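You operate a simulated robot arm through the tools that you are given. There is no shell and no other tool. Be economical: measure what you need, move in short steps, check, and stop when the job is done.

Carry out the task below with a simulated robot arm. There is one attempt and no reset: what you move stays moved.

TASK
Close down the bench: demagnetiser off, small vise and both holders fully open, beige box and big blue bin shut.

Only the result counts: the job must be done as asked and must still hold three seconds after the hand-in. Knocking over, shifting, dropping, spilling or breaking anything else fails it.

THE ROBOT
A 7-joint arm with a fingered hand on a trunk, on a base that drives. Base frame: it is fixed to the floor where the robot stands at the start and does not move with it; the origin is under the middle of the robot, x ahead of it, y to its left, z up; the surface under the hand at the start is at about z = 188. Units: mm, degrees, N and s.
With the tool pointing down near the work surface it reaches from about 120 to 440 mm from the robot's upright axis, wherever it stands. Its first joint turns from -115.0 to 115.0 degrees. Places, roughly: beige box lid [1800, -900, 900]; big bin [700, 300, 300]; demagnetiser switch [1300, -400, 800]; left black knob [800, 400, 900]; red vise knob [1000, -100, 900]; right black knob [900, 300, 900]. Payload 3.1 kg.
The TCP is the grasp point between the finger pads, 22 mm short of the fingertips. In the tool frame z runs along the fingers and y along their closing line. Largest opening 112 mm; the body of the gripper starts 60 mm behind the TCP. The gripper is a hand of 3 fingers: y runs from the thumb to the fingers, the wrist lies at [0, 0, -218] in the tool frame, and closing takes about 1.5 s.
Orientation is told as [roll, pitch, yaw] about the base's x, y, z axes, in that order, counted from this pose: with the fingers straight down and closing along the base's y, the tool's x points along the base's -x, its y along +y and its z along -z.

THE INTERFACE
- The arm moves only by the tool nudge_tool. Its argument "rows" is a list of rows, each an object of numbers (a shift or turn left out is 0, a gripper value left out holds the last): "tx", "ty", "tz": the shift along the tool's x, y, z in units of 500 mm (1.0 is 500 mm); "ax", "ay", "az": the turn, a rotation vector about the tool's x, y, z in units of 180 degrees (1.0 is 180 degrees). In form: [{"tx": .., "ty": .., "tz": .., "ax": .., "ay": .., "az": ..}, ...]. A call has 1 to 12 rows; each row is the pose to reach, as a shift and turn from the pose commanded when the call began, along the tool's axes at that moment. "gripper" is the opening in per cent of the stroke, from 0 (shut) to 100 (fully open), set as the call begins (left out, the last holds). A call with a number of a shift or a turn outside -1 to 1 is refused whole. A row lasts 0.2 s, in which the tool goes at most 50 mm and 8.6 degrees; a call with a longer step from one row to the next is refused whole, and so is a gripper value outside its range. A pose out of reach is approached as far as the arm can. The call stops where the force on the tool passes 40 N (or 10 N more than at its start, if that is more) or the arm is blocked; 0.2 s more then pass. Each finger travels about 108 mm/s and halts on what it meets, pressing with about 25 N; the grip force reading is that of the motor and also rises with nothing between the fingers. The clock runs only during rows and for 0.2 s after the last one: add rows that repeat a pose to give the fingers time. The reply holds the time, the measured pose of the TCP, the force on the tool along the base axes, the opening and the grip force, in the units named above and with some noise, with the torque about the TCP (base axes, N m) and any sound that the robot's microphone picked up.
- Cameras (640 x 400 px; columns grow to the right, rows downward): "scene" is now at [14.2, 150.8, 1420.6]; the picture's right is [-0.03, -1.00, 0.00], its down [-0.81, 0.03, -0.58] and it looks along [0.58, -0.02, -0.81] (base axes); focal length 296 px, centre (320, 200). "wrist" rides on the gripper at [66, 3, -80] in the tool frame; the picture's right is [-0.05, 1.00, 0.00], its down [-0.77, -0.04, -0.64] and it looks along [-0.64, -0.03, 0.77] (tool axes); focal length 275 px, centre (320, 200). There is no depth. A picture from a camera that has moved, and an enlarged one, comes with that camera's place and axes in the base frame and with its lens.
- get_image(camera): a new picture of that camera. The clock stands still meanwhile.
- move_column(by): slides the trunk up (or, below 0, down) by that many mm; the arm and the scene camera ride with it, the base frame stays. It gives what a move gives, with no picture.
- base_move(legs): drives the robot by 1 to 6 legs, each [ahead, left, turn to the left] in mm, mm and degrees, along the robot's own axes; the way and the turn of a leg run together, so that a leg with both is an arc; at most 1500 mm and 180 degrees a leg. The arm and the cameras ride along, it lands a little off, and it stops where it bumps. It gives what a move gives.
- move_fingers(finger1, finger2, thumb_bend): sets how far each is bent, from 0 (flat) to 100 (curled in); at 30 the hand is open as for a grip, at 70 the pads meet at the TCP. One left out holds its place. A second passes; each finger stops where it meets its share of the squeeze, and holds until it gets a number again. A gripper value or a shape takes the hand back. It gives what a move gives, with no picture; readings hold the bend of each and the force on the fingers (four entries, about 0 where the hand has none), thumb and palm.
- grasp_type(shape): the hand has 3 fingers and takes this shape, open, in about a second: jaw (thumb against the fingers, like two jaws); tri (thumb and two fingers); tip (a fingertip pinch); poke (one finger out to press); point (the index stretched); flat (the hand flat); cup (the hand cupped); fist (a fist). The gripper value then closes the fingers along that shape, each until it touches; the sizes above hold for jaw. It gives what a move gives, with no picture.
- turn_head(pan, tilt): turns the head with the scene camera to pan (to the left, within 155 degrees either way) and tilt (down, from -29 to 69), counted from straight ahead of the robot. It gives what a move gives.
- zoom(camera, box): a new picture of the part [left, top, right, bottom] of that camera's present view, enlarged. The clock stands still meanwhile.
- job_done(): hands the job in; it is judged then, once.

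Work in short steps. Places have to be worked out from the pictures, the camera data and where the tool is seen: move nearer, look again, correct. Check each grasp and each placing, and mend what went wrong. You have 120 turns and 78 pictures in all, those below and enlarged ones among them. Open the gripper and draw the arm clear of the work before you hand the job in, unless the task says otherwise; then end with one line.

The tools are called after "Emit:" by a JSON object that holds its "api" and its "payload". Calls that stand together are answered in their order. nudge_tool: Moves the arm, as the interface text tells. Its arguments: {"type":"object","properties":{"rows":{"type":"array","items":{"type":"object","properties":{"tx":{"type":"number"},"ty":{"type":"number"},"tz":{"type":"number"},"ax":{"type":"number"},"ay":{"type":"number"},"az":{"type":"number"}}}},"gripper":{"type":"number"}},"required":["rows"]} The other tools are called the same way: move_column (by) slides the trunk up or down; grasp_type (shape) gives the hand a shape; move_fingers (finger1, finger2, thumb_bend) moves the fingers one by one; base_move (legs) drives the base; turn_head (pan, tilt) turns the head that bears the scene camera; get_image (camera) takes a picture; zoom (camera, box) takes an enlarged picture of a part of a camera's view; job_done () hands the job in.

At the start:

```text
clock: 0.0
tool_pos: [428.3, 268.9, 1086.8]
orientation: [-0.1, 0.0, 0.0]
force: [-0.1, -0.3, 0.5]
ft_torque: [0.0, -0.02, 0.0]
width: 111.8
gripper_force: 0.1
shape: jaw
bend: [30.0, 30.0, 30.0]
finger forces: [0.0, 0.1, 0.1, 0.0, 0.1, 0.0]
trunk travel left (down, up): [-562.0, 428.0]
robot x, y, heading: [1.8, 0.7, -0.1]
head pan, tilt: [-1.8, 54.2]
```

scene: 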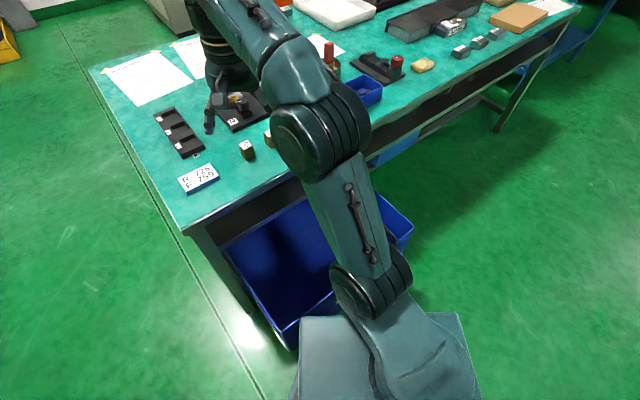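
wrist: 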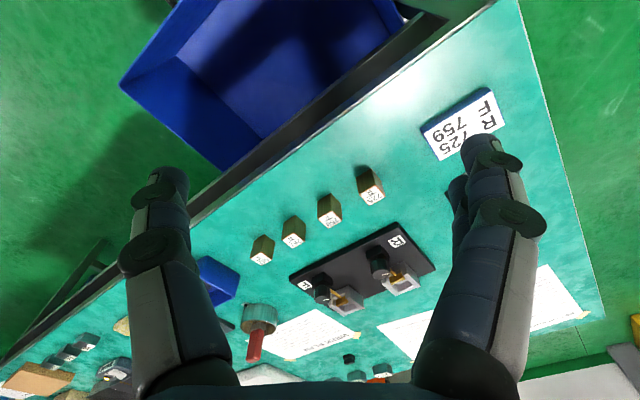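

I start by looking at the bench from the present place, turning the head ahead and up a bit.

Emit:
{"api": "turn_head", "payload": {"pan": -25, "tilt": 30}}

Emit:
{"api": "get_image", "payload": {"camera": "scene"}}

Emit:
{"api": "zoom", "payload": {"camera": "wrist", "box": [220, 160, 500, 380]}}

```text
clock: 0.9
tool_pos: [428.3, 269.8, 1086.0]
orientation: [0.0, -0.1, 0.0]
force: [-0.3, 0.2, 0.6]
ft_torque: [-0.01, -0.01, 0.01]
width: 111.7
gripper_force: 0.1
shape: jaw
bend: [30.0, 30.0, 30.0]
finger forces: [0.1, 0.0, 0.0, 0.1, 0.1, 0.1]
trunk travel left (down, up): [-562.0, 428.0]
robot x, y, heading: [1.3, 4.7, 0.1]
head pan, tilt: [-25.0, 30.0]
```

```text
75 pictures are left
camera scene: at [23.3, 115.0, 1455.6], right [-0.42, -0.91, 0.0], down [-0.45, 0.21, -0.87], along [0.78, -0.37, -0.5], focal length 296 px, centre (320, 200)
```

scene: 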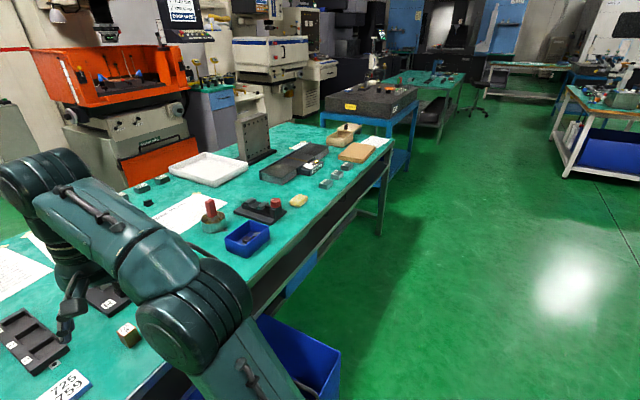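

```text
1.82 times, centred on (360, 270) of wrist
camera zoom: at [362.1, 272.4, 1166.4], right [0.05, 1.0, 0.0], down [0.77, -0.04, 0.64], along [0.64, -0.03, -0.77], focal length 500 px, centre (247, 73)
```

zoom: 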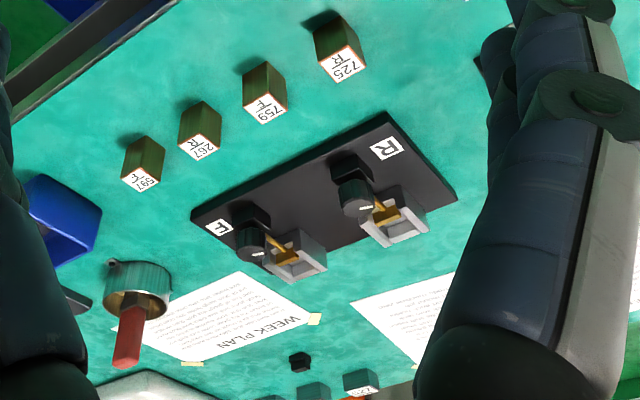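

I enlarge the regions with the vise and the far end of the bench.

Emit:
{"api": "zoom", "payload": {"camera": "scene", "box": [190, 120, 400, 260]}}

Emit:
{"api": "zoom", "payload": {"camera": "scene", "box": [0, 210, 350, 400]}}

```text
2.86 times, centred on (295, 190) of scene
camera zoom: at [23.3, 115.0, 1455.6], right [-0.42, -0.91, 0.0], down [-0.45, 0.21, -0.87], along [0.78, -0.37, -0.5], focal length 846 px, centre (391, 229)
```

zoom: 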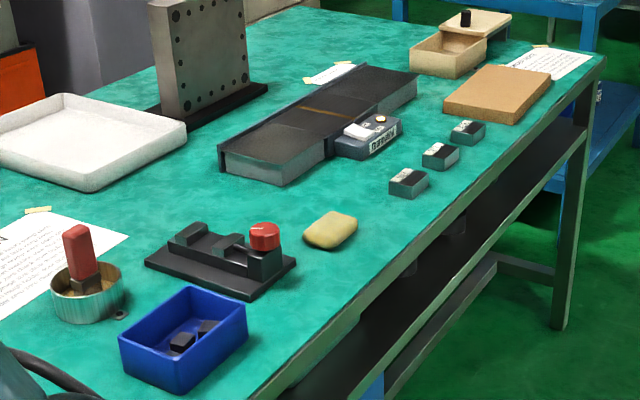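

```text
1.83 times, centred on (175, 305) of scene
camera zoom: at [23.3, 115.0, 1455.6], right [-0.42, -0.91, 0.0], down [-0.45, 0.21, -0.87], along [0.78, -0.37, -0.5], focal length 541 px, centre (585, 8)
```

zoom: 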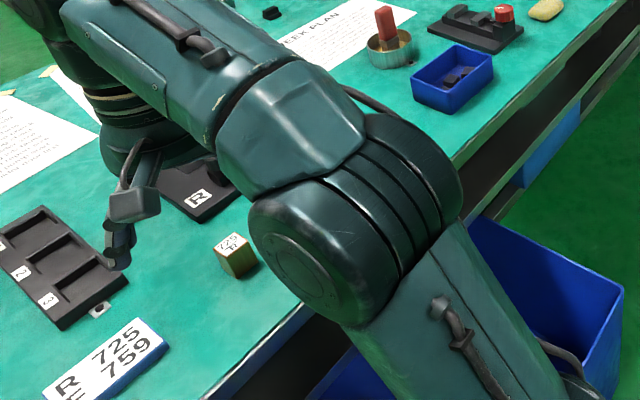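

The bench runs along about heading -54°, its near edge some 570 mm from the robot. Next I look closer at the bin.

Emit:
{"api": "zoom", "payload": {"camera": "wrist", "box": [0, 0, 450, 280]}}

Emit:
{"api": "turn_head", "payload": {"pan": 25, "tilt": 66}}

Emit:
{"api": "get_image", "payload": {"camera": "scene"}}

```text
1.42 times, centred on (225, 140) of wrist
camera zoom: at [362.1, 272.4, 1166.4], right [0.05, 1.0, 0.0], down [0.77, -0.04, 0.64], along [0.64, -0.03, -0.77], focal length 392 px, centre (455, 285)
```

zoom: 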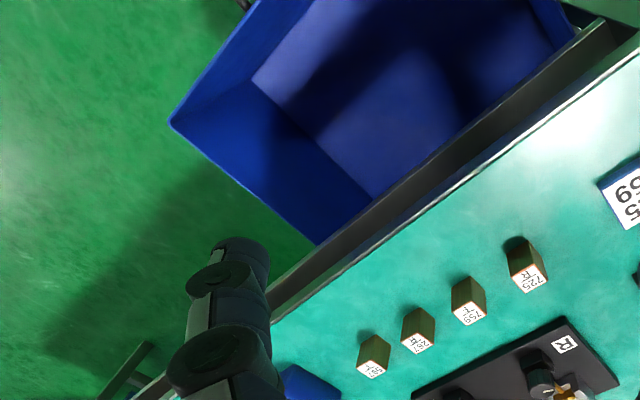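

```text
clock: 2.1
tool_pos: [427.0, 269.0, 1085.8]
orientation: [0.0, -0.1, 0.0]
force: [0.7, 0.8, -0.2]
ft_torque: [-0.01, 0.0, -0.02]
width: 111.9
gripper_force: 0.0
shape: jaw
bend: [30.0, 30.0, 30.0]
finger forces: [0.1, 0.0, 0.0, 0.1, 0.0, 0.0]
trunk travel left (down, up): [-562.0, 428.0]
robot x, y, heading: [-0.7, -1.0, -0.0]
head pan, tilt: [25.0, 66.0]
```

```text
70 pictures are left
camera scene: at [-4.7, 178.2, 1407.0], right [0.42, -0.91, 0.0], down [-0.83, -0.39, -0.41], along [0.37, 0.17, -0.91], focal length 296 px, centre (320, 200)
```

scene: 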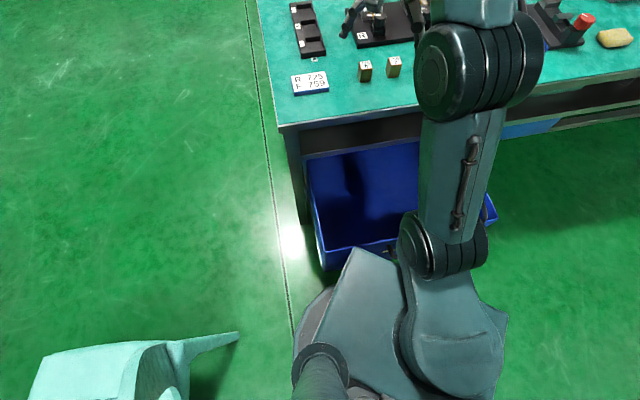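

The bin is open-topped and pulled out by about 255 mm (front at heading 36°, rim z≈475). I back off, turn to face the bench squarely and line up with the bin's middle.

Emit:
{"api": "base_move", "payload": {"legs": [[-200, 0, 0], [0, 0, 36], [0, -315, 0]]}}

Emit:
{"api": "turn_head", "payload": {"pan": 0, "tilt": 45}}

Emit:
{"api": "get_image", "payload": {"camera": "scene"}}

```text
clock: 7.1
tool_pos: [176.2, 212.4, 1087.1]
orientation: [0.0, 0.0, 36.0]
force: [-0.3, 0.1, 0.7]
ft_torque: [-0.01, -0.01, 0.01]
width: 112.0
gripper_force: 0.1
shape: jaw
bend: [30.0, 30.0, 30.0]
finger forces: [0.0, 0.0, 0.0, 0.0, 0.0, 0.0]
trunk travel left (down, up): [-562.0, 428.0]
robot x, y, heading: [-10.7, -255.5, 36.0]
head pan, tilt: [25.0, 66.0]
```

```text
clock: 8.0
tool_pos: [174.6, 212.2, 1086.5]
orientation: [0.1, 0.0, 35.9]
force: [-0.3, 0.4, 0.6]
ft_torque: [0.03, 0.04, -0.02]
width: 111.9
gripper_force: 0.0
shape: jaw
bend: [30.0, 30.0, 30.0]
finger forces: [0.1, 0.0, 0.1, 0.0, 0.0, 0.1]
trunk travel left (down, up): [-562.0, 428.0]
robot x, y, heading: [-10.2, -259.1, 35.9]
head pan, tilt: [0.0, 45.0]
```

```text
69 pictures are left
camera scene: at [-84.1, -120.0, 1433.0], right [0.59, -0.81, 0.0], down [-0.57, -0.42, -0.71], along [0.57, 0.42, -0.71], focal length 296 px, centre (320, 200)
```

scene: 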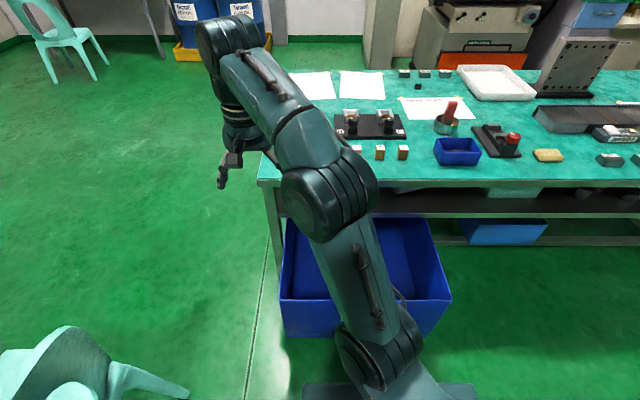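

Bin front mid is ~497 mm ahead of the robot, aligned left/right. I bring the hand to the middle, 300 mm ahead, before lowering.

Emit:
{"api": "nudge_tool", "payload": {"rows": [{"tx": 0.036, "ty": -0.078}, {"tx": 0.072, "ty": -0.156}, {"tx": 0.108, "ty": -0.234}, {"tx": 0.144, "ty": -0.312}, {"tx": 0.18, "ty": -0.39}, {"tx": 0.216, "ty": -0.468}, {"tx": 0.254, "ty": -0.544}, {"tx": 0.254, "ty": -0.544}], "gripper": 0}}

Emit:
{"api": "move_column", "payload": {"by": -540}}

Emit:
{"api": "get_image", "payload": {"camera": "scene"}}

```text
clock: 9.8
tool_pos: [233.2, -81.3, 1086.4]
orientation: [-0.2, 0.0, 36.2]
force: [0.6, -1.0, -0.8]
ft_torque: [0.0, -0.01, -0.02]
width: 0.0
gripper_force: 25.1
shape: jaw
bend: [67.0, 67.0, 75.0]
finger forces: [0.1, 0.0, 0.1, 0.0, 0.0, 0.0]
trunk travel left (down, up): [-562.0, 428.0]
robot x, y, heading: [-10.4, -256.2, 35.9]
head pan, tilt: [0.0, 45.0]
```

```text
refused: -540 is not a number from -400 to 400
```

```text
68 pictures are left
camera scene: at [-84.0, -118.9, 1432.9], right [0.59, -0.81, 0.0], down [-0.57, -0.42, -0.71], along [0.57, 0.42, -0.71], focal length 296 px, centre (320, 200)
```

scene: 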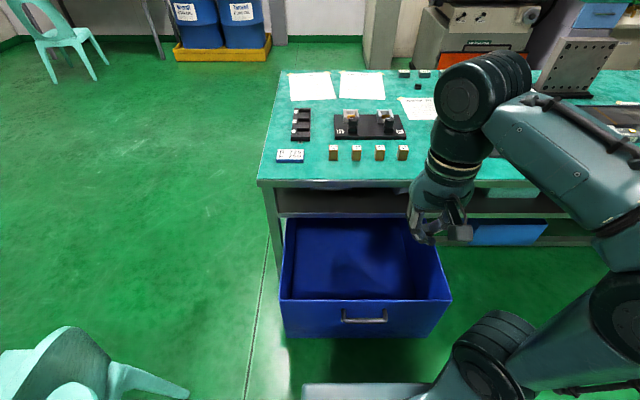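

The bin is a drawer with a front handle at z≈320. I lower the trunk so the closed fingers come in front of the wall above the handle.

Emit:
{"api": "move_column", "payload": {"by": -400}}

Emit:
{"api": "move_column", "payload": {"by": -150}}

Emit:
{"api": "nudge_tool", "payload": {"rows": [{"tz": 0.08}, {"tz": 0.16}, {"tz": 0.24}, {"tz": 0.26}]}}

Emit:
{"api": "get_image", "payload": {"camera": "scene"}}

```text
clock: 13.6
tool_pos: [234.1, -81.9, 686.0]
orientation: [0.0, 0.0, 35.9]
force: [0.1, 0.1, 0.0]
ft_torque: [-0.01, 0.01, 0.01]
width: 0.1
gripper_force: 25.0
shape: jaw
bend: [67.0, 67.0, 75.0]
finger forces: [0.1, 0.0, 0.0, 0.0, 0.0, 0.0]
trunk travel left (down, up): [-162.0, 828.0]
robot x, y, heading: [-12.2, -256.8, 35.9]
head pan, tilt: [0.0, 45.0]
```

```text
clock: 15.3
tool_pos: [233.2, -81.4, 536.1]
orientation: [0.1, 0.1, 36.0]
force: [-0.3, -0.2, -0.2]
ft_torque: [0.01, 0.0, -0.01]
width: 0.1
gripper_force: 25.4
shape: jaw
bend: [67.0, 67.0, 75.0]
finger forces: [0.1, 0.0, 0.0, 0.1, 0.0, 0.0]
trunk travel left (down, up): [-12.0, 978.0]
robot x, y, heading: [-14.5, -260.5, 36.0]
head pan, tilt: [0.0, 45.0]
```

```text
clock: 16.3
tool_pos: [234.9, -83.7, 405.0]
orientation: [0.0, -0.1, 36.0]
force: [0.5, -0.8, 0.6]
ft_torque: [0.01, -0.01, 0.04]
width: 0.2
gripper_force: 24.9
shape: jaw
bend: [67.0, 67.0, 75.0]
finger forces: [0.0, 0.0, 0.1, 0.0, 0.0, 0.0]
trunk travel left (down, up): [-12.0, 978.0]
robot x, y, heading: [-9.8, -256.7, 35.9]
head pan, tilt: [0.0, 45.0]
```

```text
67 pictures are left
camera scene: at [-84.0, -120.2, 883.1], right [0.59, -0.81, 0.0], down [-0.57, -0.42, -0.71], along [0.57, 0.42, -0.71], focal length 296 px, centre (320, 200)
```

scene: 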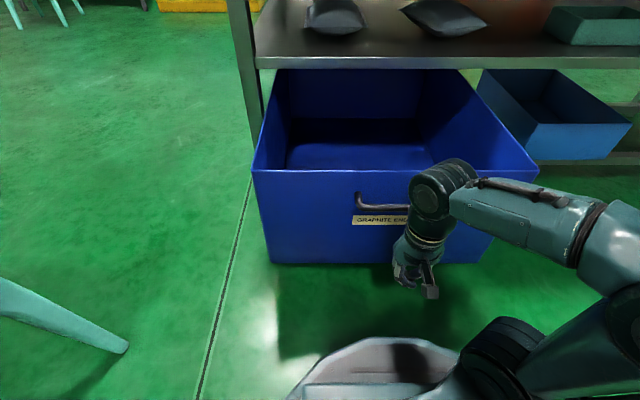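

The hand hangs in front of the bin, 190 mm away. I drive forward 170 mm and then push with the arm.

Emit:
{"api": "base_move", "payload": {"legs": [[170, 0, 0]]}}

Emit:
{"api": "nudge_tool", "payload": {"rows": [{"tx": -0.02}, {"tx": -0.04}, {"tx": -0.06}, {"tx": -0.08}, {"tx": -0.1}, {"tx": -0.12}, {"tx": -0.14}, {"tx": -0.16}, {"tx": -0.18}, {"tx": -0.2}, {"tx": -0.22}, {"tx": -0.24}]}}

Emit:
{"api": "get_image", "payload": {"camera": "scene"}}

```text
clock: 17.8
tool_pos: [373.7, 18.8, 404.9]
orientation: [0.0, 0.1, 36.1]
force: [0.0, 0.5, -0.6]
ft_torque: [0.0, -0.02, 0.01]
width: 0.0
gripper_force: 25.3
shape: jaw
bend: [67.0, 67.0, 75.0]
finger forces: [0.1, 0.1, 0.1, 0.0, 0.0, 0.0]
trunk travel left (down, up): [-12.0, 978.0]
robot x, y, heading: [128.4, -152.6, 36.1]
head pan, tilt: [0.0, 45.0]
```

```text
clock: 20.4
tool_pos: [470.1, 88.5, 406.5]
orientation: [0.0, -0.1, 36.1]
force: [-2.5, -2.9, 0.4]
ft_torque: [0.09, -0.13, 0.07]
width: 0.0
gripper_force: 25.6
shape: jaw
bend: [67.0, 67.0, 75.0]
finger forces: [0.0, 3.9, 0.0, 0.1, 0.0, 0.0]
trunk travel left (down, up): [-12.0, 978.0]
robot x, y, heading: [124.0, -153.4, 36.0]
head pan, tilt: [0.0, 45.0]
```

```text
66 pictures are left
camera scene: at [54.8, -19.2, 883.1], right [0.59, -0.81, 0.0], down [-0.57, -0.42, -0.71], along [0.57, 0.42, -0.71], focal length 296 px, centre (320, 200)
```

scene: 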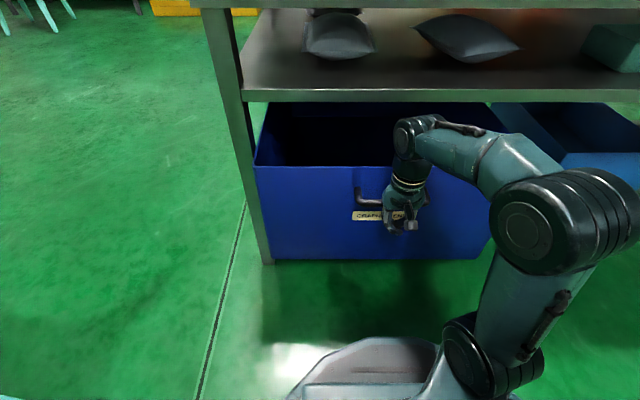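

The bin slides with only ~4 N. I drive the base forward 100 mm, carrying the push on.

Emit:
{"api": "base_move", "payload": {"legs": [[90, 0, 0]]}}

Emit:
{"api": "get_image", "payload": {"camera": "scene"}}

```text
clock: 21.5
tool_pos: [545.3, 142.8, 405.5]
orientation: [-0.1, -0.1, 36.0]
force: [-0.3, -0.2, -0.3]
ft_torque: [0.02, 0.01, 0.0]
width: 0.1
gripper_force: 24.8
shape: jaw
bend: [67.0, 67.0, 75.0]
finger forces: [0.0, 0.1, 0.0, 0.0, 0.0, 0.0]
trunk travel left (down, up): [-12.0, 978.0]
robot x, y, heading: [202.8, -97.0, 35.9]
head pan, tilt: [0.0, 45.0]
```

```text
65 pictures are left
camera scene: at [129.6, 35.2, 883.1], right [0.59, -0.81, 0.0], down [-0.57, -0.42, -0.71], along [0.57, 0.42, -0.71], focal length 296 px, centre (320, 200)
```

scene: 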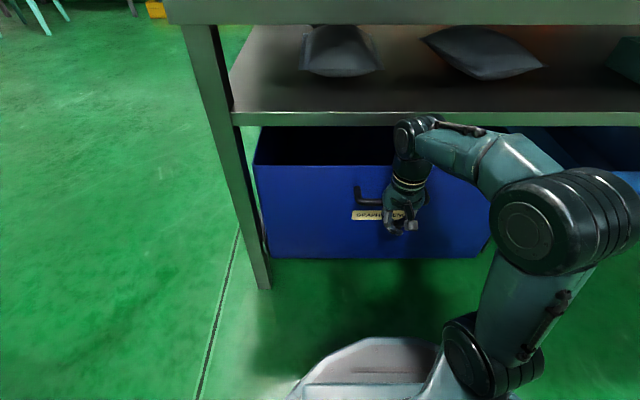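

The bin front is now about at the bench edge and follows readily. I draw back a little, tilt the hand 45° forward so the wrist stays clear of the shelf edge, to push it the rest of the way.

Emit:
{"api": "nudge_tool", "payload": {"rows": [{"tx": 0.06}, {"tx": 0.1, "ay": -0.045}, {"tx": 0.12, "ay": -0.09}, {"tx": 0.12, "ay": -0.135}, {"tx": 0.12, "ay": -0.18}, {"tx": 0.12, "ay": -0.225}, {"tx": 0.12, "ay": -0.27}, {"tx": 0.12, "ay": -0.3}]}}

Emit:
{"api": "get_image", "payload": {"camera": "scene"}}

```text
clock: 23.3
tool_pos: [496.6, 106.4, 405.0]
orientation: [0.0, -54.2, 36.0]
force: [0.2, 0.7, 0.2]
ft_torque: [0.04, 0.02, -0.01]
width: 0.1
gripper_force: 24.8
shape: jaw
bend: [67.0, 67.0, 75.0]
finger forces: [0.0, 0.0, 0.0, 0.0, 0.0, 0.0]
trunk travel left (down, up): [-12.0, 978.0]
robot x, y, heading: [199.7, -97.8, 36.0]
head pan, tilt: [0.0, 45.0]
```

```text
64 pictures are left
camera scene: at [129.6, 35.2, 883.1], right [0.59, -0.81, 0.0], down [-0.57, -0.42, -0.71], along [0.57, 0.42, -0.71], focal length 296 px, centre (320, 200)
```

scene: 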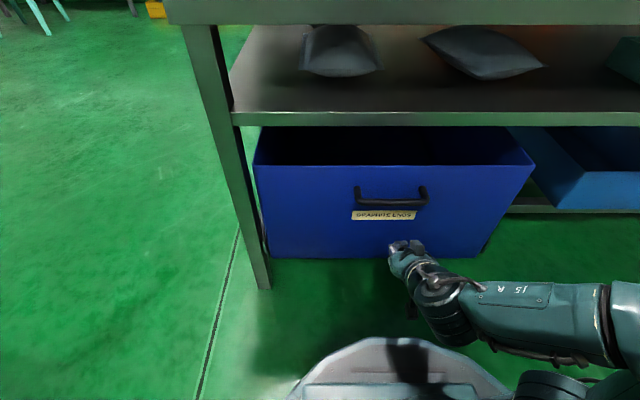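

Clear view now; the handle likely was the contact. I push straight ahead with the tilted fingertips.

Emit:
{"api": "nudge_tool", "payload": {"rows": [{"tx": -0.0146, "tz": 0.0203}, {"tx": -0.0292, "tz": 0.0406}, {"tx": -0.0439, "tz": 0.0608}, {"tx": -0.0585, "tz": 0.0811}, {"tx": -0.0731, "tz": 0.1014}, {"tx": -0.0877, "tz": 0.1217}, {"tx": -0.1024, "tz": 0.1419}, {"tx": -0.117, "tz": 0.1622}, {"tx": -0.1316, "tz": 0.1825}, {"tx": -0.1463, "tz": 0.2028}, {"tx": -0.161, "tz": 0.223}, {"tx": -0.1755, "tz": 0.2433}]}}

Emit:
{"api": "get_image", "payload": {"camera": "scene"}}

```text
clock: 25.7
tool_pos: [596.9, 185.0, 401.6]
orientation: [-0.1, -53.4, 36.4]
force: [-16.0, -9.6, -0.9]
ft_torque: [0.06, -0.3, -0.22]
width: 0.1
gripper_force: 25.1
shape: jaw
bend: [67.0, 73.0, 76.0]
finger forces: [0.0, 21.6, 0.1, 0.0, 0.0, 0.0]
trunk travel left (down, up): [-12.0, 978.0]
robot x, y, heading: [197.5, -100.1, 36.1]
head pan, tilt: [0.0, 45.0]
stopped in row 11: the force on the tool passed its limit at 57 N (the readings are from after the stop); the commanded pose is now the measured one
```

```text
63 pictures are left
camera scene: at [128.0, 34.3, 883.2], right [0.59, -0.81, 0.0], down [-0.57, -0.42, -0.71], along [0.57, 0.42, -0.71], focal length 296 px, centre (320, 200)
```

scene: 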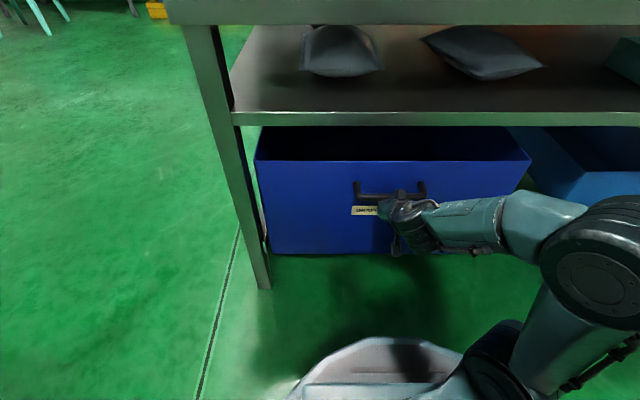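

Force rose to 57 N after only a small advance; I push again gently to see whether it is the end stop.

Emit:
{"api": "nudge_tool", "payload": {"rows": [{"tx": -0.006, "tz": 0.008}, {"tx": -0.012, "tz": 0.016}, {"tx": -0.018, "tz": 0.024}, {"tx": -0.024, "tz": 0.032}, {"tx": -0.03, "tz": 0.04}, {"tx": -0.036, "tz": 0.048}]}}

Emit:
{"api": "zoom", "payload": {"camera": "scene", "box": [200, 100, 560, 300]}}

```text
clock: 26.0
tool_pos: [598.8, 185.4, 400.5]
orientation: [0.1, -52.9, 36.5]
force: [-16.0, -9.2, 2.9]
ft_torque: [0.04, -0.24, -0.24]
width: 0.0
gripper_force: 25.6
shape: jaw
bend: [67.0, 73.0, 76.0]
finger forces: [0.1, 18.8, 0.0, 0.0, 0.0, 0.0]
trunk travel left (down, up): [-12.0, 978.0]
robot x, y, heading: [198.6, -105.0, 35.9]
head pan, tilt: [0.0, 45.0]
stopped in row 1: the force on the tool passed its limit at 47 N (the readings are from after the stop); the commanded pose is now the measured one
```

```text
1.78 times, centred on (380, 200) of scene
camera zoom: at [127.3, 33.8, 883.2], right [0.59, -0.81, 0.0], down [-0.57, -0.42, -0.71], along [0.57, 0.42, -0.71], focal length 526 px, centre (213, 200)
```

zoom: 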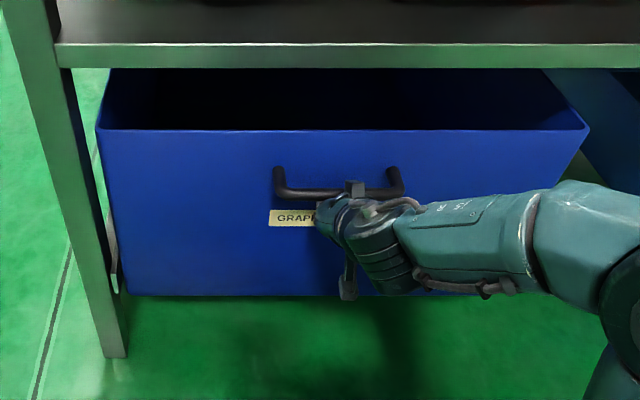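

The drawer stands hard on its end stop. I back the hand off, then the base, and check the bin.

Emit:
{"api": "nudge_tool", "payload": {"rows": [{"tx": 0.03, "tz": -0.04}, {"tx": 0.08, "tz": -0.11}, {"tx": 0.13, "tz": -0.18}, {"tx": 0.175, "tz": -0.243}, {"tx": 0.22, "tz": -0.3}]}}

Emit:
{"api": "base_move", "payload": {"legs": [[-300, 0, 0]]}}

Emit:
{"api": "get_image", "payload": {"camera": "scene"}}

```text
clock: 27.2
tool_pos: [484.8, 102.5, 416.2]
orientation: [0.1, -53.0, 36.4]
force: [-1.1, 1.0, 0.2]
ft_torque: [0.01, 0.04, 0.03]
width: 0.1
gripper_force: 25.3
shape: jaw
bend: [67.0, 68.0, 76.0]
finger forces: [0.0, 0.0, 0.1, 0.0, 0.0, 0.1]
out of reach, approached as far as the arm can: row 4, 5
trunk travel left (down, up): [-12.0, 978.0]
robot x, y, heading: [200.4, -103.3, 35.9]
head pan, tilt: [0.0, 45.0]
```

```text
clock: 29.3
tool_pos: [243.8, -74.8, 416.4]
orientation: [0.1, -53.0, 36.5]
force: [-0.7, 0.7, 0.3]
ft_torque: [-0.01, 0.04, 0.03]
width: 0.0
gripper_force: 25.2
shape: jaw
bend: [67.0, 68.0, 76.0]
finger forces: [0.1, 0.0, 0.0, 0.0, 0.1, 0.0]
trunk travel left (down, up): [-12.0, 978.0]
robot x, y, heading: [-43.3, -272.0, 35.9]
head pan, tilt: [0.0, 45.0]
```

```text
61 pictures are left
camera scene: at [-113.9, -141.8, 883.1], right [0.59, -0.81, 0.0], down [-0.57, -0.42, -0.71], along [0.57, 0.42, -0.71], focal length 296 px, centre (320, 200)
```

scene: 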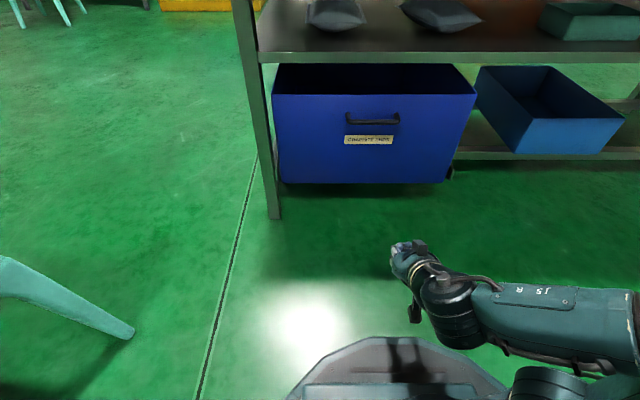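

The bin is in. I straighten the hand and raise the trunk.

Emit:
{"api": "nudge_tool", "payload": {"rows": [{"ay": 0.045}, {"ay": 0.09}, {"ay": 0.135}, {"ay": 0.18}, {"ay": 0.225}, {"ay": 0.27}, {"ay": 0.2945}], "gripper": 100}}

Emit:
{"api": "move_column", "payload": {"by": 400}}

Emit:
{"api": "move_column", "payload": {"by": 250}}

Emit:
{"api": "get_image", "payload": {"camera": "scene"}}

```text
clock: 30.9
tool_pos: [243.1, -73.9, 416.2]
orientation: [0.1, 0.1, 36.7]
force: [-0.1, 1.5, -0.2]
ft_torque: [0.01, 0.03, 0.0]
width: 112.1
gripper_force: 0.2
shape: jaw
bend: [30.0, 30.0, 30.0]
finger forces: [0.0, 0.1, 0.0, 0.0, 0.0, 0.1]
trunk travel left (down, up): [-12.0, 978.0]
robot x, y, heading: [-39.7, -280.4, 36.1]
head pan, tilt: [0.0, 45.0]
```

```text
clock: 34.7
tool_pos: [242.9, -74.1, 816.4]
orientation: [0.1, 0.0, 36.7]
force: [0.2, -0.5, 0.0]
ft_torque: [0.01, 0.03, 0.01]
width: 112.1
gripper_force: 0.1
shape: jaw
bend: [30.0, 30.0, 30.0]
finger forces: [0.1, 0.0, 0.0, 0.1, 0.0, 0.0]
trunk travel left (down, up): [-412.0, 578.0]
robot x, y, heading: [-40.4, -278.1, 36.0]
head pan, tilt: [0.0, 45.0]
```

```text
clock: 37.3
tool_pos: [243.5, -73.8, 1065.2]
orientation: [0.1, -0.1, 36.6]
force: [-0.1, -0.1, 0.0]
ft_torque: [0.01, -0.03, 0.03]
width: 111.9
gripper_force: 0.0
shape: jaw
bend: [30.0, 30.0, 30.0]
finger forces: [0.1, 0.1, 0.0, 0.0, 0.0, 0.0]
trunk travel left (down, up): [-662.0, 328.0]
robot x, y, heading: [-43.3, -280.0, 36.1]
head pan, tilt: [0.0, 45.0]
```

```text
60 pictures are left
camera scene: at [-113.8, -141.7, 1533.0], right [0.59, -0.81, 0.0], down [-0.57, -0.42, -0.71], along [0.57, 0.42, -0.71], focal length 296 px, centre (320, 200)
```

scene: 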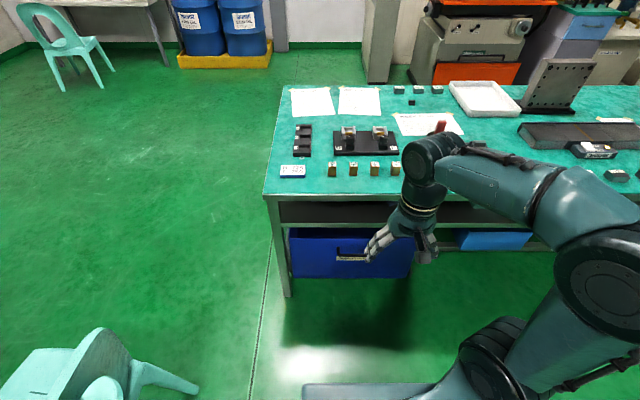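

Bench top z≈805, edge ~770 mm ahead of the robot; the holder base is ~280 mm behind the edge. I drive up to the bench, stopping short of the bin.

Emit:
{"api": "base_move", "payload": {"legs": [[480, -30, 0]]}}

Emit:
{"api": "turn_head", "payload": {"pan": 0, "tilt": 60}}

Emit:
{"api": "get_image", "payload": {"camera": "scene"}}

Emit:
{"api": "get_image", "payload": {"camera": "wrist"}}

```text
clock: 40.1
tool_pos: [645.4, 185.4, 1064.8]
orientation: [0.1, 0.0, 36.9]
force: [-0.7, 1.0, -0.2]
ft_torque: [0.0, 0.02, 0.01]
width: 111.9
gripper_force: 0.0
shape: jaw
bend: [30.0, 30.0, 30.0]
finger forces: [0.0, 0.0, 0.0, 0.0, 0.0, 0.0]
trunk travel left (down, up): [-662.0, 328.0]
robot x, y, heading: [363.0, -20.6, 36.2]
head pan, tilt: [0.0, 45.0]
```

```text
clock: 40.9
tool_pos: [645.0, 185.0, 1064.6]
orientation: [0.1, -0.1, 36.9]
force: [0.3, 1.3, -0.5]
ft_torque: [-0.02, -0.02, -0.02]
width: 112.1
gripper_force: 0.0
shape: jaw
bend: [30.0, 30.0, 30.0]
finger forces: [0.0, 0.1, 0.0, 0.0, 0.0, 0.0]
trunk travel left (down, up): [-662.0, 328.0]
robot x, y, heading: [355.8, -21.0, 36.5]
head pan, tilt: [0.0, 60.0]
```

```text
59 pictures are left
camera scene: at [276.1, 106.6, 1513.6], right [0.59, -0.81, 0.0], down [-0.7, -0.51, -0.5], along [0.4, 0.3, -0.87], focal length 296 px, centre (320, 200)
```

scene: 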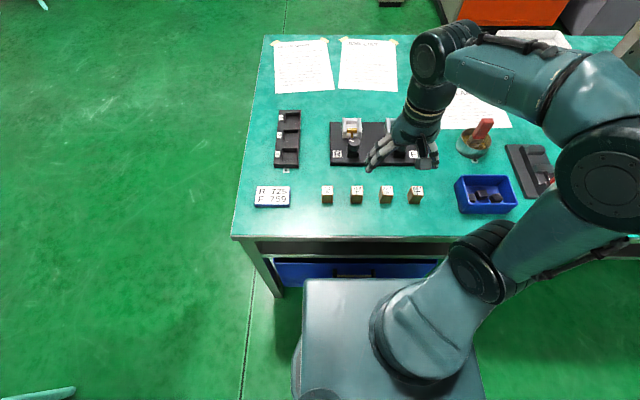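

```text
58 pictures are left
camera wrist: at [590.6, 147.5, 1146.4], right [-0.56, 0.83, 0.0], down [0.64, 0.43, 0.64], along [0.52, 0.36, -0.77], focal length 275 px, centre (320, 200)
```

wrist: 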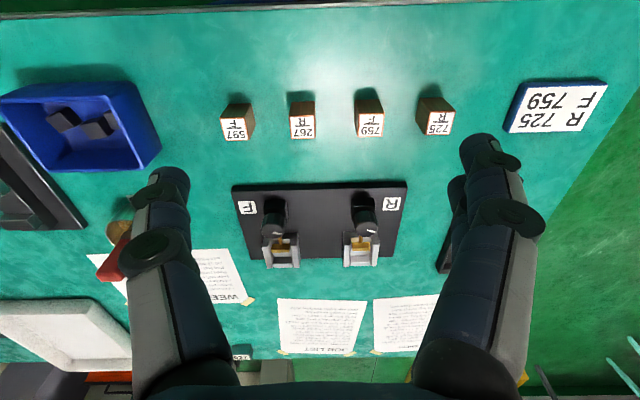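

The holder base lies straight below and ahead; I enlarge it.

Emit:
{"api": "zoom", "payload": {"camera": "wrist", "box": [220, 165, 430, 285]}}

Emit:
{"api": "zoom", "payload": {"camera": "scene", "box": [310, 90, 470, 190]}}

```text
3.05 times, centred on (325, 225) of wrist
camera zoom: at [590.6, 147.5, 1146.4], right [-0.56, 0.83, 0.0], down [0.64, 0.43, 0.64], along [0.52, 0.36, -0.77], focal length 839 px, centre (305, 124)
```

zoom: 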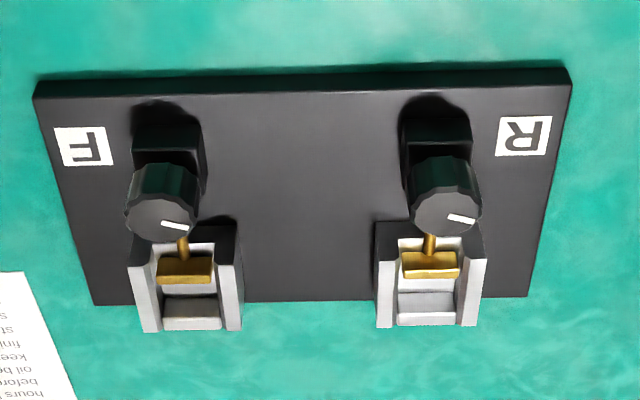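

```text
4.00 times, centred on (390, 140) of scene
camera zoom: at [276.1, 106.6, 1513.6], right [0.59, -0.81, 0.0], down [-0.7, -0.51, -0.5], along [0.4, 0.3, -0.87], focal length 1184 px, centre (40, 440)
```

zoom: 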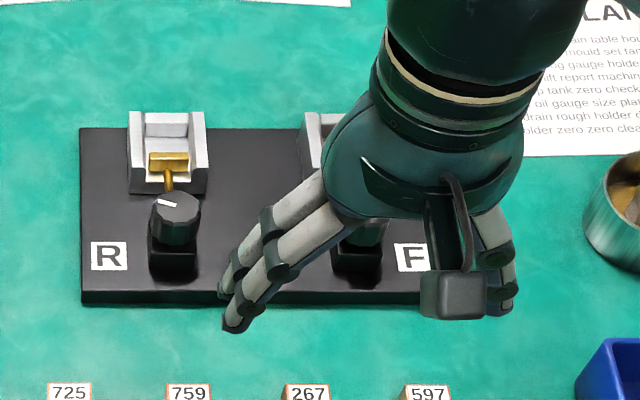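

Knob R is at about (789, 366), knob F at (870, 254), tops z≈860, vertical axes. I try reaching above the R knob (hover z≈940) to learn whether the arm gets there from here.

Emit:
{"api": "nudge_tool", "payload": {"rows": [{"tx": -0.056, "ty": 0.0146, "tz": 0.03}, {"tx": -0.112, "ty": 0.0292, "tz": 0.06}, {"tx": -0.168, "ty": 0.0437, "tz": 0.09}, {"tx": -0.224, "ty": 0.0583, "tz": 0.12}, {"tx": -0.28, "ty": 0.073, "tz": 0.15}, {"tx": -0.336, "ty": 0.0875, "tz": 0.18}, {"tx": -0.392, "ty": 0.102, "tz": 0.21}, {"tx": -0.4476, "ty": 0.1166, "tz": 0.24}]}}

Emit:
{"api": "get_image", "payload": {"camera": "wrist"}}

```text
clock: 42.7
tool_pos: [788.8, 366.6, 945.8]
orientation: [-0.1, 0.1, 37.0]
force: [-0.1, 0.2, 0.2]
ft_torque: [-0.04, -0.01, 0.01]
width: 112.1
gripper_force: 0.1
shape: jaw
bend: [30.0, 30.0, 30.0]
finger forces: [0.0, 0.0, 0.0, 0.0, 0.0, 0.0]
trunk travel left (down, up): [-662.0, 328.0]
robot x, y, heading: [364.1, -22.1, 36.4]
head pan, tilt: [0.0, 60.0]
```

```text
55 pictures are left
camera wrist: at [735.3, 330.4, 1026.0], right [-0.56, 0.83, 0.0], down [0.64, 0.43, 0.63], along [0.52, 0.36, -0.77], focal length 275 px, centre (320, 200)
```

wrist: 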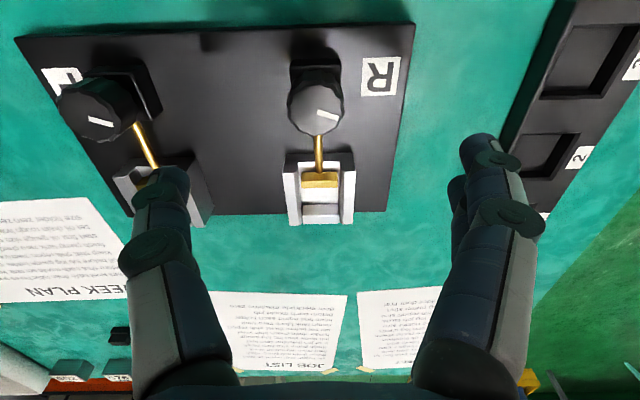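

The arm reaches; the tool is centred over knob R. I set a narrow opening, pre-turn 36° clockwise and come down around the knob.

Emit:
{"api": "nudge_tool", "payload": {"rows": [{"az": 0.045}, {"az": 0.09}, {"az": 0.135}, {"az": 0.18}, {"az": 0.2}, {"az": 0.2, "tz": 0.05}, {"az": 0.2, "tz": 0.1}, {"az": 0.2, "tz": 0.14}, {"az": 0.2, "tz": 0.158}, {"az": 0.2, "tz": 0.158}], "gripper": 58}}

Emit:
{"api": "get_image", "payload": {"camera": "wrist"}}

```text
clock: 44.9
tool_pos: [788.7, 366.3, 866.9]
orientation: [0.1, 0.0, 0.9]
force: [0.9, -0.5, -0.5]
ft_torque: [0.03, 0.01, 0.04]
width: 65.2
gripper_force: 0.1
shape: jaw
bend: [71.0, 71.0, 70.0]
finger forces: [0.0, 0.0, 0.1, 0.0, 0.0, 0.0]
trunk travel left (down, up): [-662.0, 328.0]
robot x, y, heading: [360.3, -19.1, 36.5]
head pan, tilt: [0.0, 60.0]
```

```text
54 pictures are left
camera wrist: at [723.3, 368.2, 948.0], right [0.03, 1.0, 0.0], down [0.77, -0.02, 0.64], along [0.63, -0.02, -0.77], focal length 275 px, centre (320, 200)
```

wrist: 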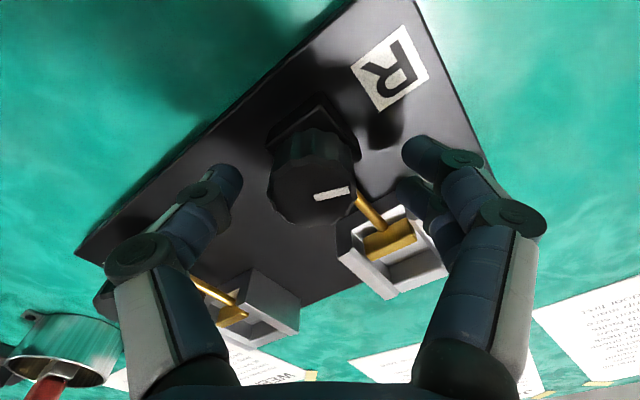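

Knob sits between the fingers. I close on it.

Emit:
{"api": "nudge_tool", "payload": {"rows": [{}, {}, {}, {}, {}, {}], "gripper": 0}}

Emit:
{"api": "nudge_tool", "payload": {"rows": [{"az": -0.03}, {"az": -0.06}, {"az": -0.09}, {"az": -0.12}, {"az": -0.15}, {"az": -0.18}, {"az": -0.21}, {"az": -0.24}]}}

Emit:
{"api": "get_image", "payload": {"camera": "wrist"}}

```text
clock: 46.3
tool_pos: [789.3, 365.6, 868.0]
orientation: [0.0, 0.1, 0.9]
force: [0.6, 0.5, -1.8]
ft_torque: [0.04, -0.02, 0.03]
width: 25.3
gripper_force: 24.9
shape: jaw
bend: [73.0, 73.0, 70.0]
finger forces: [11.7, 11.4, 0.0, 0.0, 22.5, 0.0]
trunk travel left (down, up): [-662.0, 328.0]
robot x, y, heading: [361.6, -20.1, 36.3]
head pan, tilt: [0.0, 60.0]
```

```text
clock: 48.1
tool_pos: [788.2, 366.0, 867.3]
orientation: [0.0, 0.0, 44.3]
force: [-6.3, 0.9, 1.0]
ft_torque: [0.06, 0.11, -0.05]
width: 25.1
gripper_force: 25.1
shape: jaw
bend: [73.0, 72.0, 70.0]
finger forces: [14.7, 13.7, 0.1, 0.0, 21.6, 0.1]
trunk travel left (down, up): [-662.0, 328.0]
robot x, y, heading: [361.0, -19.5, 36.3]
head pan, tilt: [0.0, 60.0]
```

```text
53 pictures are left
camera wrist: at [738.2, 322.4, 947.6], right [-0.66, 0.75, 0.0], down [0.58, 0.51, 0.64], along [0.48, 0.42, -0.77], focal length 275 px, centre (320, 200)
```

wrist: 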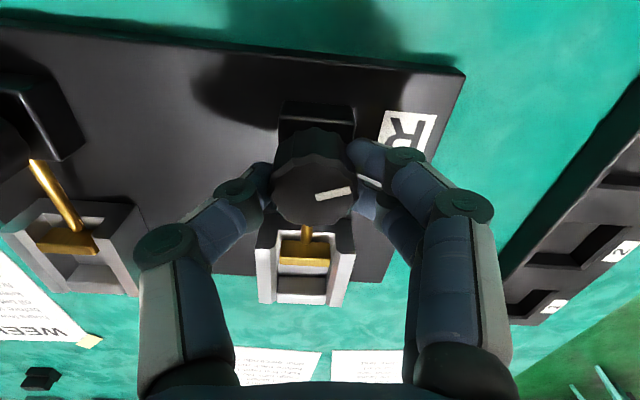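

The knob turned 43° counter-clockwise with the hand (torque small). The rod looks shorter; I turn another 43° and compare.

Emit:
{"api": "nudge_tool", "payload": {"rows": [{"az": -0.03}, {"az": -0.06}, {"az": -0.09}, {"az": -0.12}, {"az": -0.15}, {"az": -0.18}, {"az": -0.21}, {"az": -0.24}]}}

Emit:
{"api": "get_image", "payload": {"camera": "wrist"}}

Emit:
{"api": "zoom", "payload": {"camera": "scene", "box": [310, 90, 470, 190]}}

```text
clock: 49.9
tool_pos: [786.4, 366.0, 868.1]
orientation: [0.0, 0.0, 87.5]
force: [-10.4, -7.5, -0.3]
ft_torque: [-0.08, 0.31, -0.06]
width: 24.3
gripper_force: 24.4
shape: jaw
bend: [73.0, 72.0, 70.0]
finger forces: [16.3, 14.7, 0.1, 0.1, 19.4, 0.0]
trunk travel left (down, up): [-662.0, 328.0]
robot x, y, heading: [359.6, -19.1, 36.3]
head pan, tilt: [0.0, 60.0]
```

```text
52 pictures are left
camera wrist: at [781.6, 299.6, 947.9], right [-1.0, 0.09, 0.0], down [0.07, 0.77, 0.64], along [0.06, 0.63, -0.77], focal length 275 px, centre (320, 200)
```

wrist: 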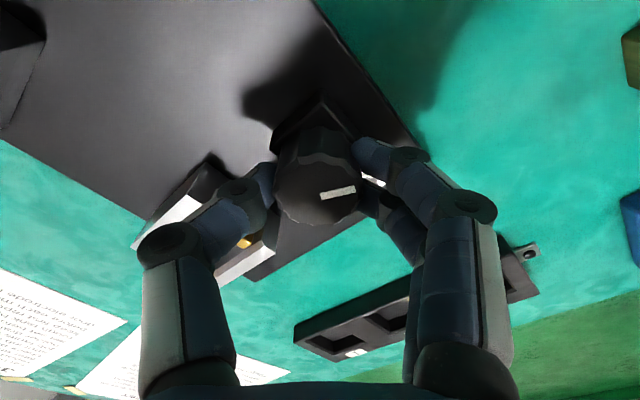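

```text
4.00 times, centred on (390, 140) of scene
camera zoom: at [273.9, 105.2, 1513.6], right [0.59, -0.81, 0.0], down [-0.7, -0.51, -0.5], along [0.4, 0.3, -0.87], focal length 1184 px, centre (40, 440)
```

zoom: 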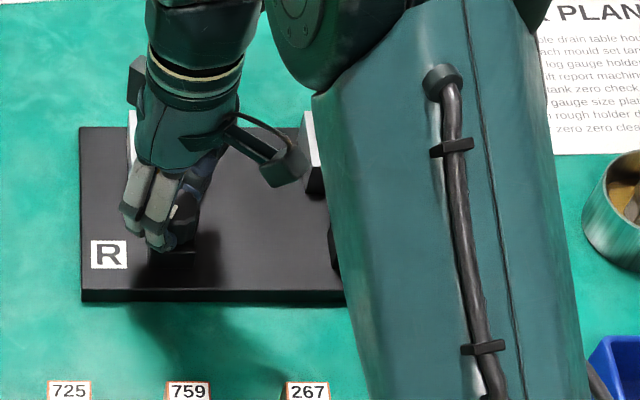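

Side force rose to ~13 N, so I stop here, release, rise and return to the earlier hover pose for a like-for-like look at the jaw.

Emit:
{"api": "nudge_tool", "payload": {"rows": [{}, {}, {"tz": -0.05}, {"tz": -0.1}, {"tz": -0.157}, {"tz": -0.157, "az": 0.045}, {"tz": -0.157, "az": 0.09}, {"tz": -0.157, "az": 0.135}, {"tz": -0.157, "az": 0.18}, {"tz": -0.157, "az": 0.225}, {"tz": -0.157, "az": 0.27}, {"tz": -0.157, "az": 0.28}], "gripper": 58}}

Emit:
{"api": "zoom", "payload": {"camera": "wrist", "box": [20, 0, 440, 240]}}

```text
clock: 52.5
tool_pos: [789.5, 365.8, 945.4]
orientation: [0.1, 0.0, 36.8]
force: [-0.1, -0.3, -0.7]
ft_torque: [0.01, -0.02, 0.02]
width: 64.8
gripper_force: 0.1
shape: jaw
bend: [72.0, 72.0, 70.0]
finger forces: [0.1, 0.0, 0.0, 0.1, 0.1, 0.0]
trunk travel left (down, up): [-662.0, 328.0]
robot x, y, heading: [359.2, -18.5, 36.4]
head pan, tilt: [0.0, 60.0]
```

```text
1.52 times, centred on (230, 120) of wrist
camera zoom: at [734.8, 329.0, 1025.7], right [-0.56, 0.83, 0.0], down [0.64, 0.43, 0.64], along [0.53, 0.36, -0.77], focal length 420 px, centre (457, 322)
```

zoom: 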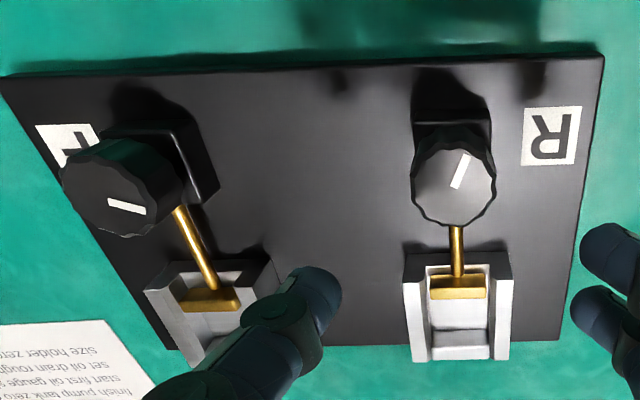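

The jaw seems to have hardly moved. I take a tight enlargement for precise measuring.

Emit:
{"api": "zoom", "payload": {"camera": "wrist", "box": [250, 60, 410, 160]}}

Emit:
{"api": "zoom", "payload": {"camera": "wrist", "box": [270, 160, 370, 240]}}

```text
4.00 times, centred on (330, 110) of wrist
camera zoom: at [734.8, 329.0, 1025.7], right [-0.56, 0.83, 0.0], down [0.64, 0.43, 0.64], along [0.53, 0.36, -0.77], focal length 1101 px, centre (280, 560)
```

zoom: 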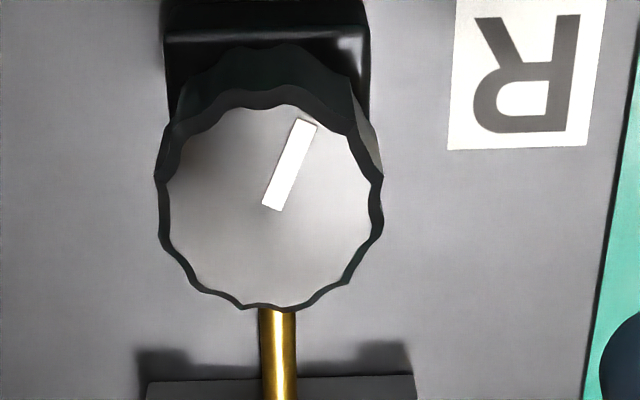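

```text
5.00 times, centred on (320, 200) of wrist
camera zoom: at [734.8, 329.0, 1025.7], right [-0.56, 0.83, 0.0], down [0.64, 0.43, 0.64], along [0.53, 0.36, -0.77], focal length 1376 px, centre (320, 200)
```

zoom: 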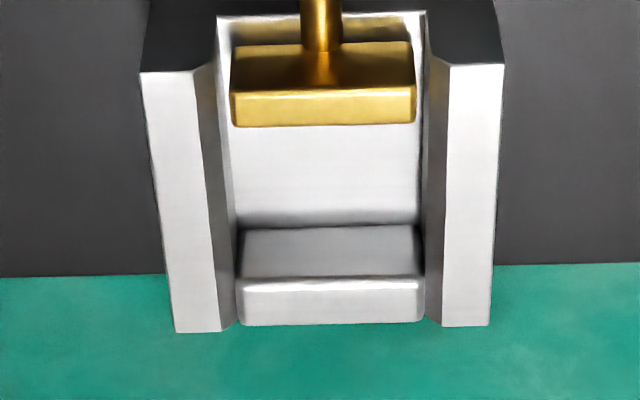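

The jaw seems ~3 mm further back than in the first picture, so counter-clockwise should be opening. I do another cycle: pre-turn back, descend, grip.

Emit:
{"api": "nudge_tool", "payload": {"rows": [{"az": 0.045}, {"az": 0.09}, {"az": 0.135}, {"az": 0.18}, {"az": 0.225}, {"az": 0.23, "tz": 0.05}, {"az": 0.23, "tz": 0.1}, {"az": 0.23, "tz": 0.14}, {"az": 0.23, "tz": 0.157}, {"az": 0.23, "tz": 0.157}], "gripper": 58}}

Emit:
{"api": "nudge_tool", "payload": {"rows": [{}, {}, {}, {}, {}, {"az": -0.045}, {"az": -0.09}, {"az": -0.135}, {"az": -0.18}, {"az": -0.225}, {"az": -0.27}, {"az": -0.315}], "gripper": 0}}

Emit:
{"api": "nudge_tool", "payload": {"rows": [{"az": -0.045}, {"az": -0.09}, {"az": -0.135}]}}

```text
clock: 54.7
tool_pos: [787.4, 365.6, 866.9]
orientation: [-0.1, 0.1, -4.5]
force: [-0.8, 0.3, -0.2]
ft_torque: [-0.01, -0.01, 0.02]
width: 64.9
gripper_force: 0.1
shape: jaw
bend: [72.0, 72.0, 70.0]
finger forces: [0.1, 0.0, 0.0, 0.0, 0.0, 0.0]
trunk travel left (down, up): [-662.0, 328.0]
robot x, y, heading: [361.3, -21.2, 36.6]
head pan, tilt: [0.0, 60.0]
```

```text
clock: 57.3
tool_pos: [789.7, 368.3, 866.6]
orientation: [0.1, -0.1, 52.3]
force: [8.5, 14.3, 2.9]
ft_torque: [0.21, -0.07, -0.47]
width: 24.1
gripper_force: 25.1
shape: jaw
bend: [72.0, 73.0, 70.0]
finger forces: [13.6, 20.6, 0.1, 0.0, 20.6, 0.0]
trunk travel left (down, up): [-662.0, 328.0]
robot x, y, heading: [361.3, -19.3, 36.4]
head pan, tilt: [0.0, 60.0]
```

```text
clock: 58.1
tool_pos: [788.7, 371.7, 864.9]
orientation: [-0.1, 0.0, 76.8]
force: [7.0, 33.8, 3.1]
ft_torque: [0.42, 0.02, -0.5]
width: 22.5
gripper_force: 24.9
shape: jaw
bend: [72.0, 74.0, 71.0]
finger forces: [15.8, 30.3, 0.1, 0.1, 17.4, 0.1]
trunk travel left (down, up): [-662.0, 328.0]
robot x, y, heading: [361.1, -21.8, 36.6]
head pan, tilt: [0.0, 60.0]
```

Torque jumped to 0.5 N·m, suggesting the knob hit its stop. I release and look again.

Emit:
{"api": "nudge_tool", "payload": {"rows": [{}, {}, {"tz": -0.05}, {"tz": -0.1}, {"tz": -0.157}, {"tz": -0.157, "az": 0.045}, {"tz": -0.157, "az": 0.09}, {"tz": -0.157, "az": 0.135}, {"tz": -0.157, "az": 0.18}, {"tz": -0.157, "az": 0.222}], "gripper": 58}}

Emit:
{"api": "zoom", "payload": {"camera": "wrist", "box": [240, 80, 400, 240]}}

```text
clock: 60.3
tool_pos: [788.6, 365.5, 946.7]
orientation: [0.1, 0.0, 36.6]
force: [0.1, 0.2, 0.1]
ft_torque: [-0.02, 0.0, 0.01]
width: 64.7
gripper_force: 0.1
shape: jaw
bend: [72.0, 72.0, 70.0]
finger forces: [0.0, 0.1, 0.0, 0.1, 0.1, 0.0]
trunk travel left (down, up): [-662.0, 328.0]
robot x, y, heading: [360.6, -23.1, 36.4]
head pan, tilt: [0.0, 60.0]
```

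```text
2.50 times, centred on (320, 160) of wrist
camera zoom: at [734.4, 329.3, 1025.9], right [-0.56, 0.83, 0.0], down [0.64, 0.43, 0.64], along [0.53, 0.35, -0.77], focal length 688 px, centre (320, 300)
```

zoom: 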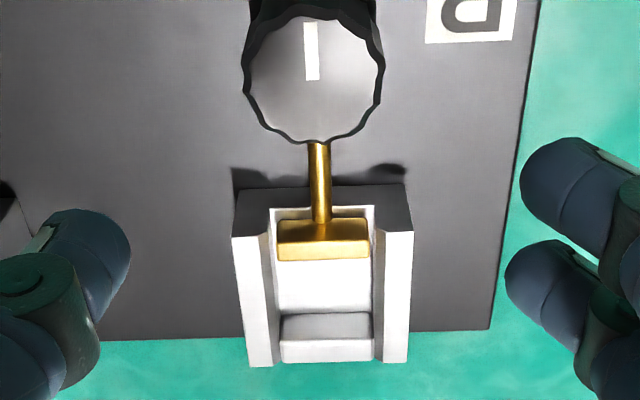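

The pointer now stands at the robot side, jaw gap grew to a hard stop: R looks fully open. I move over to the F knob at about (868, 254).

Emit:
{"api": "nudge_tool", "payload": {"rows": [{"ty": -0.07}, {"ty": -0.14}, {"ty": -0.21}, {"ty": -0.274}, {"ty": -0.274}]}}

Emit:
{"api": "get_image", "payload": {"camera": "wrist"}}

```text
clock: 61.5
tool_pos: [869.9, 255.2, 945.2]
orientation: [0.0, -0.1, 36.6]
force: [1.3, 0.0, -0.3]
ft_torque: [0.01, -0.04, -0.02]
width: 64.5
gripper_force: 0.0
shape: jaw
bend: [72.0, 72.0, 70.0]
finger forces: [0.1, 0.0, 0.1, 0.0, 0.0, 0.1]
trunk travel left (down, up): [-662.0, 328.0]
robot x, y, heading: [360.7, -19.0, 36.5]
head pan, tilt: [0.0, 60.0]
```

```text
46 pictures are left
camera wrist: at [814.4, 218.8, 1025.4], right [-0.56, 0.83, 0.0], down [0.64, 0.43, 0.64], along [0.53, 0.35, -0.77], focal length 275 px, centre (320, 200)
```

wrist: 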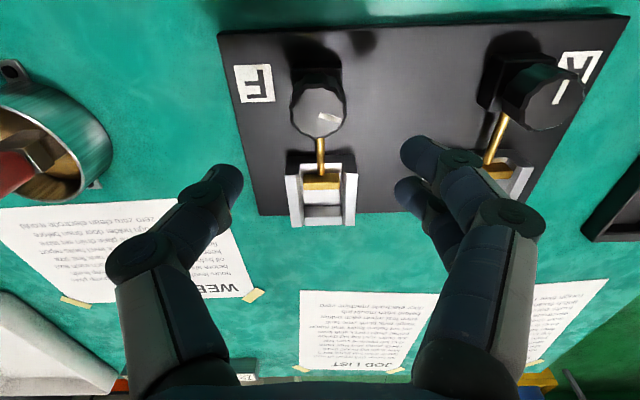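

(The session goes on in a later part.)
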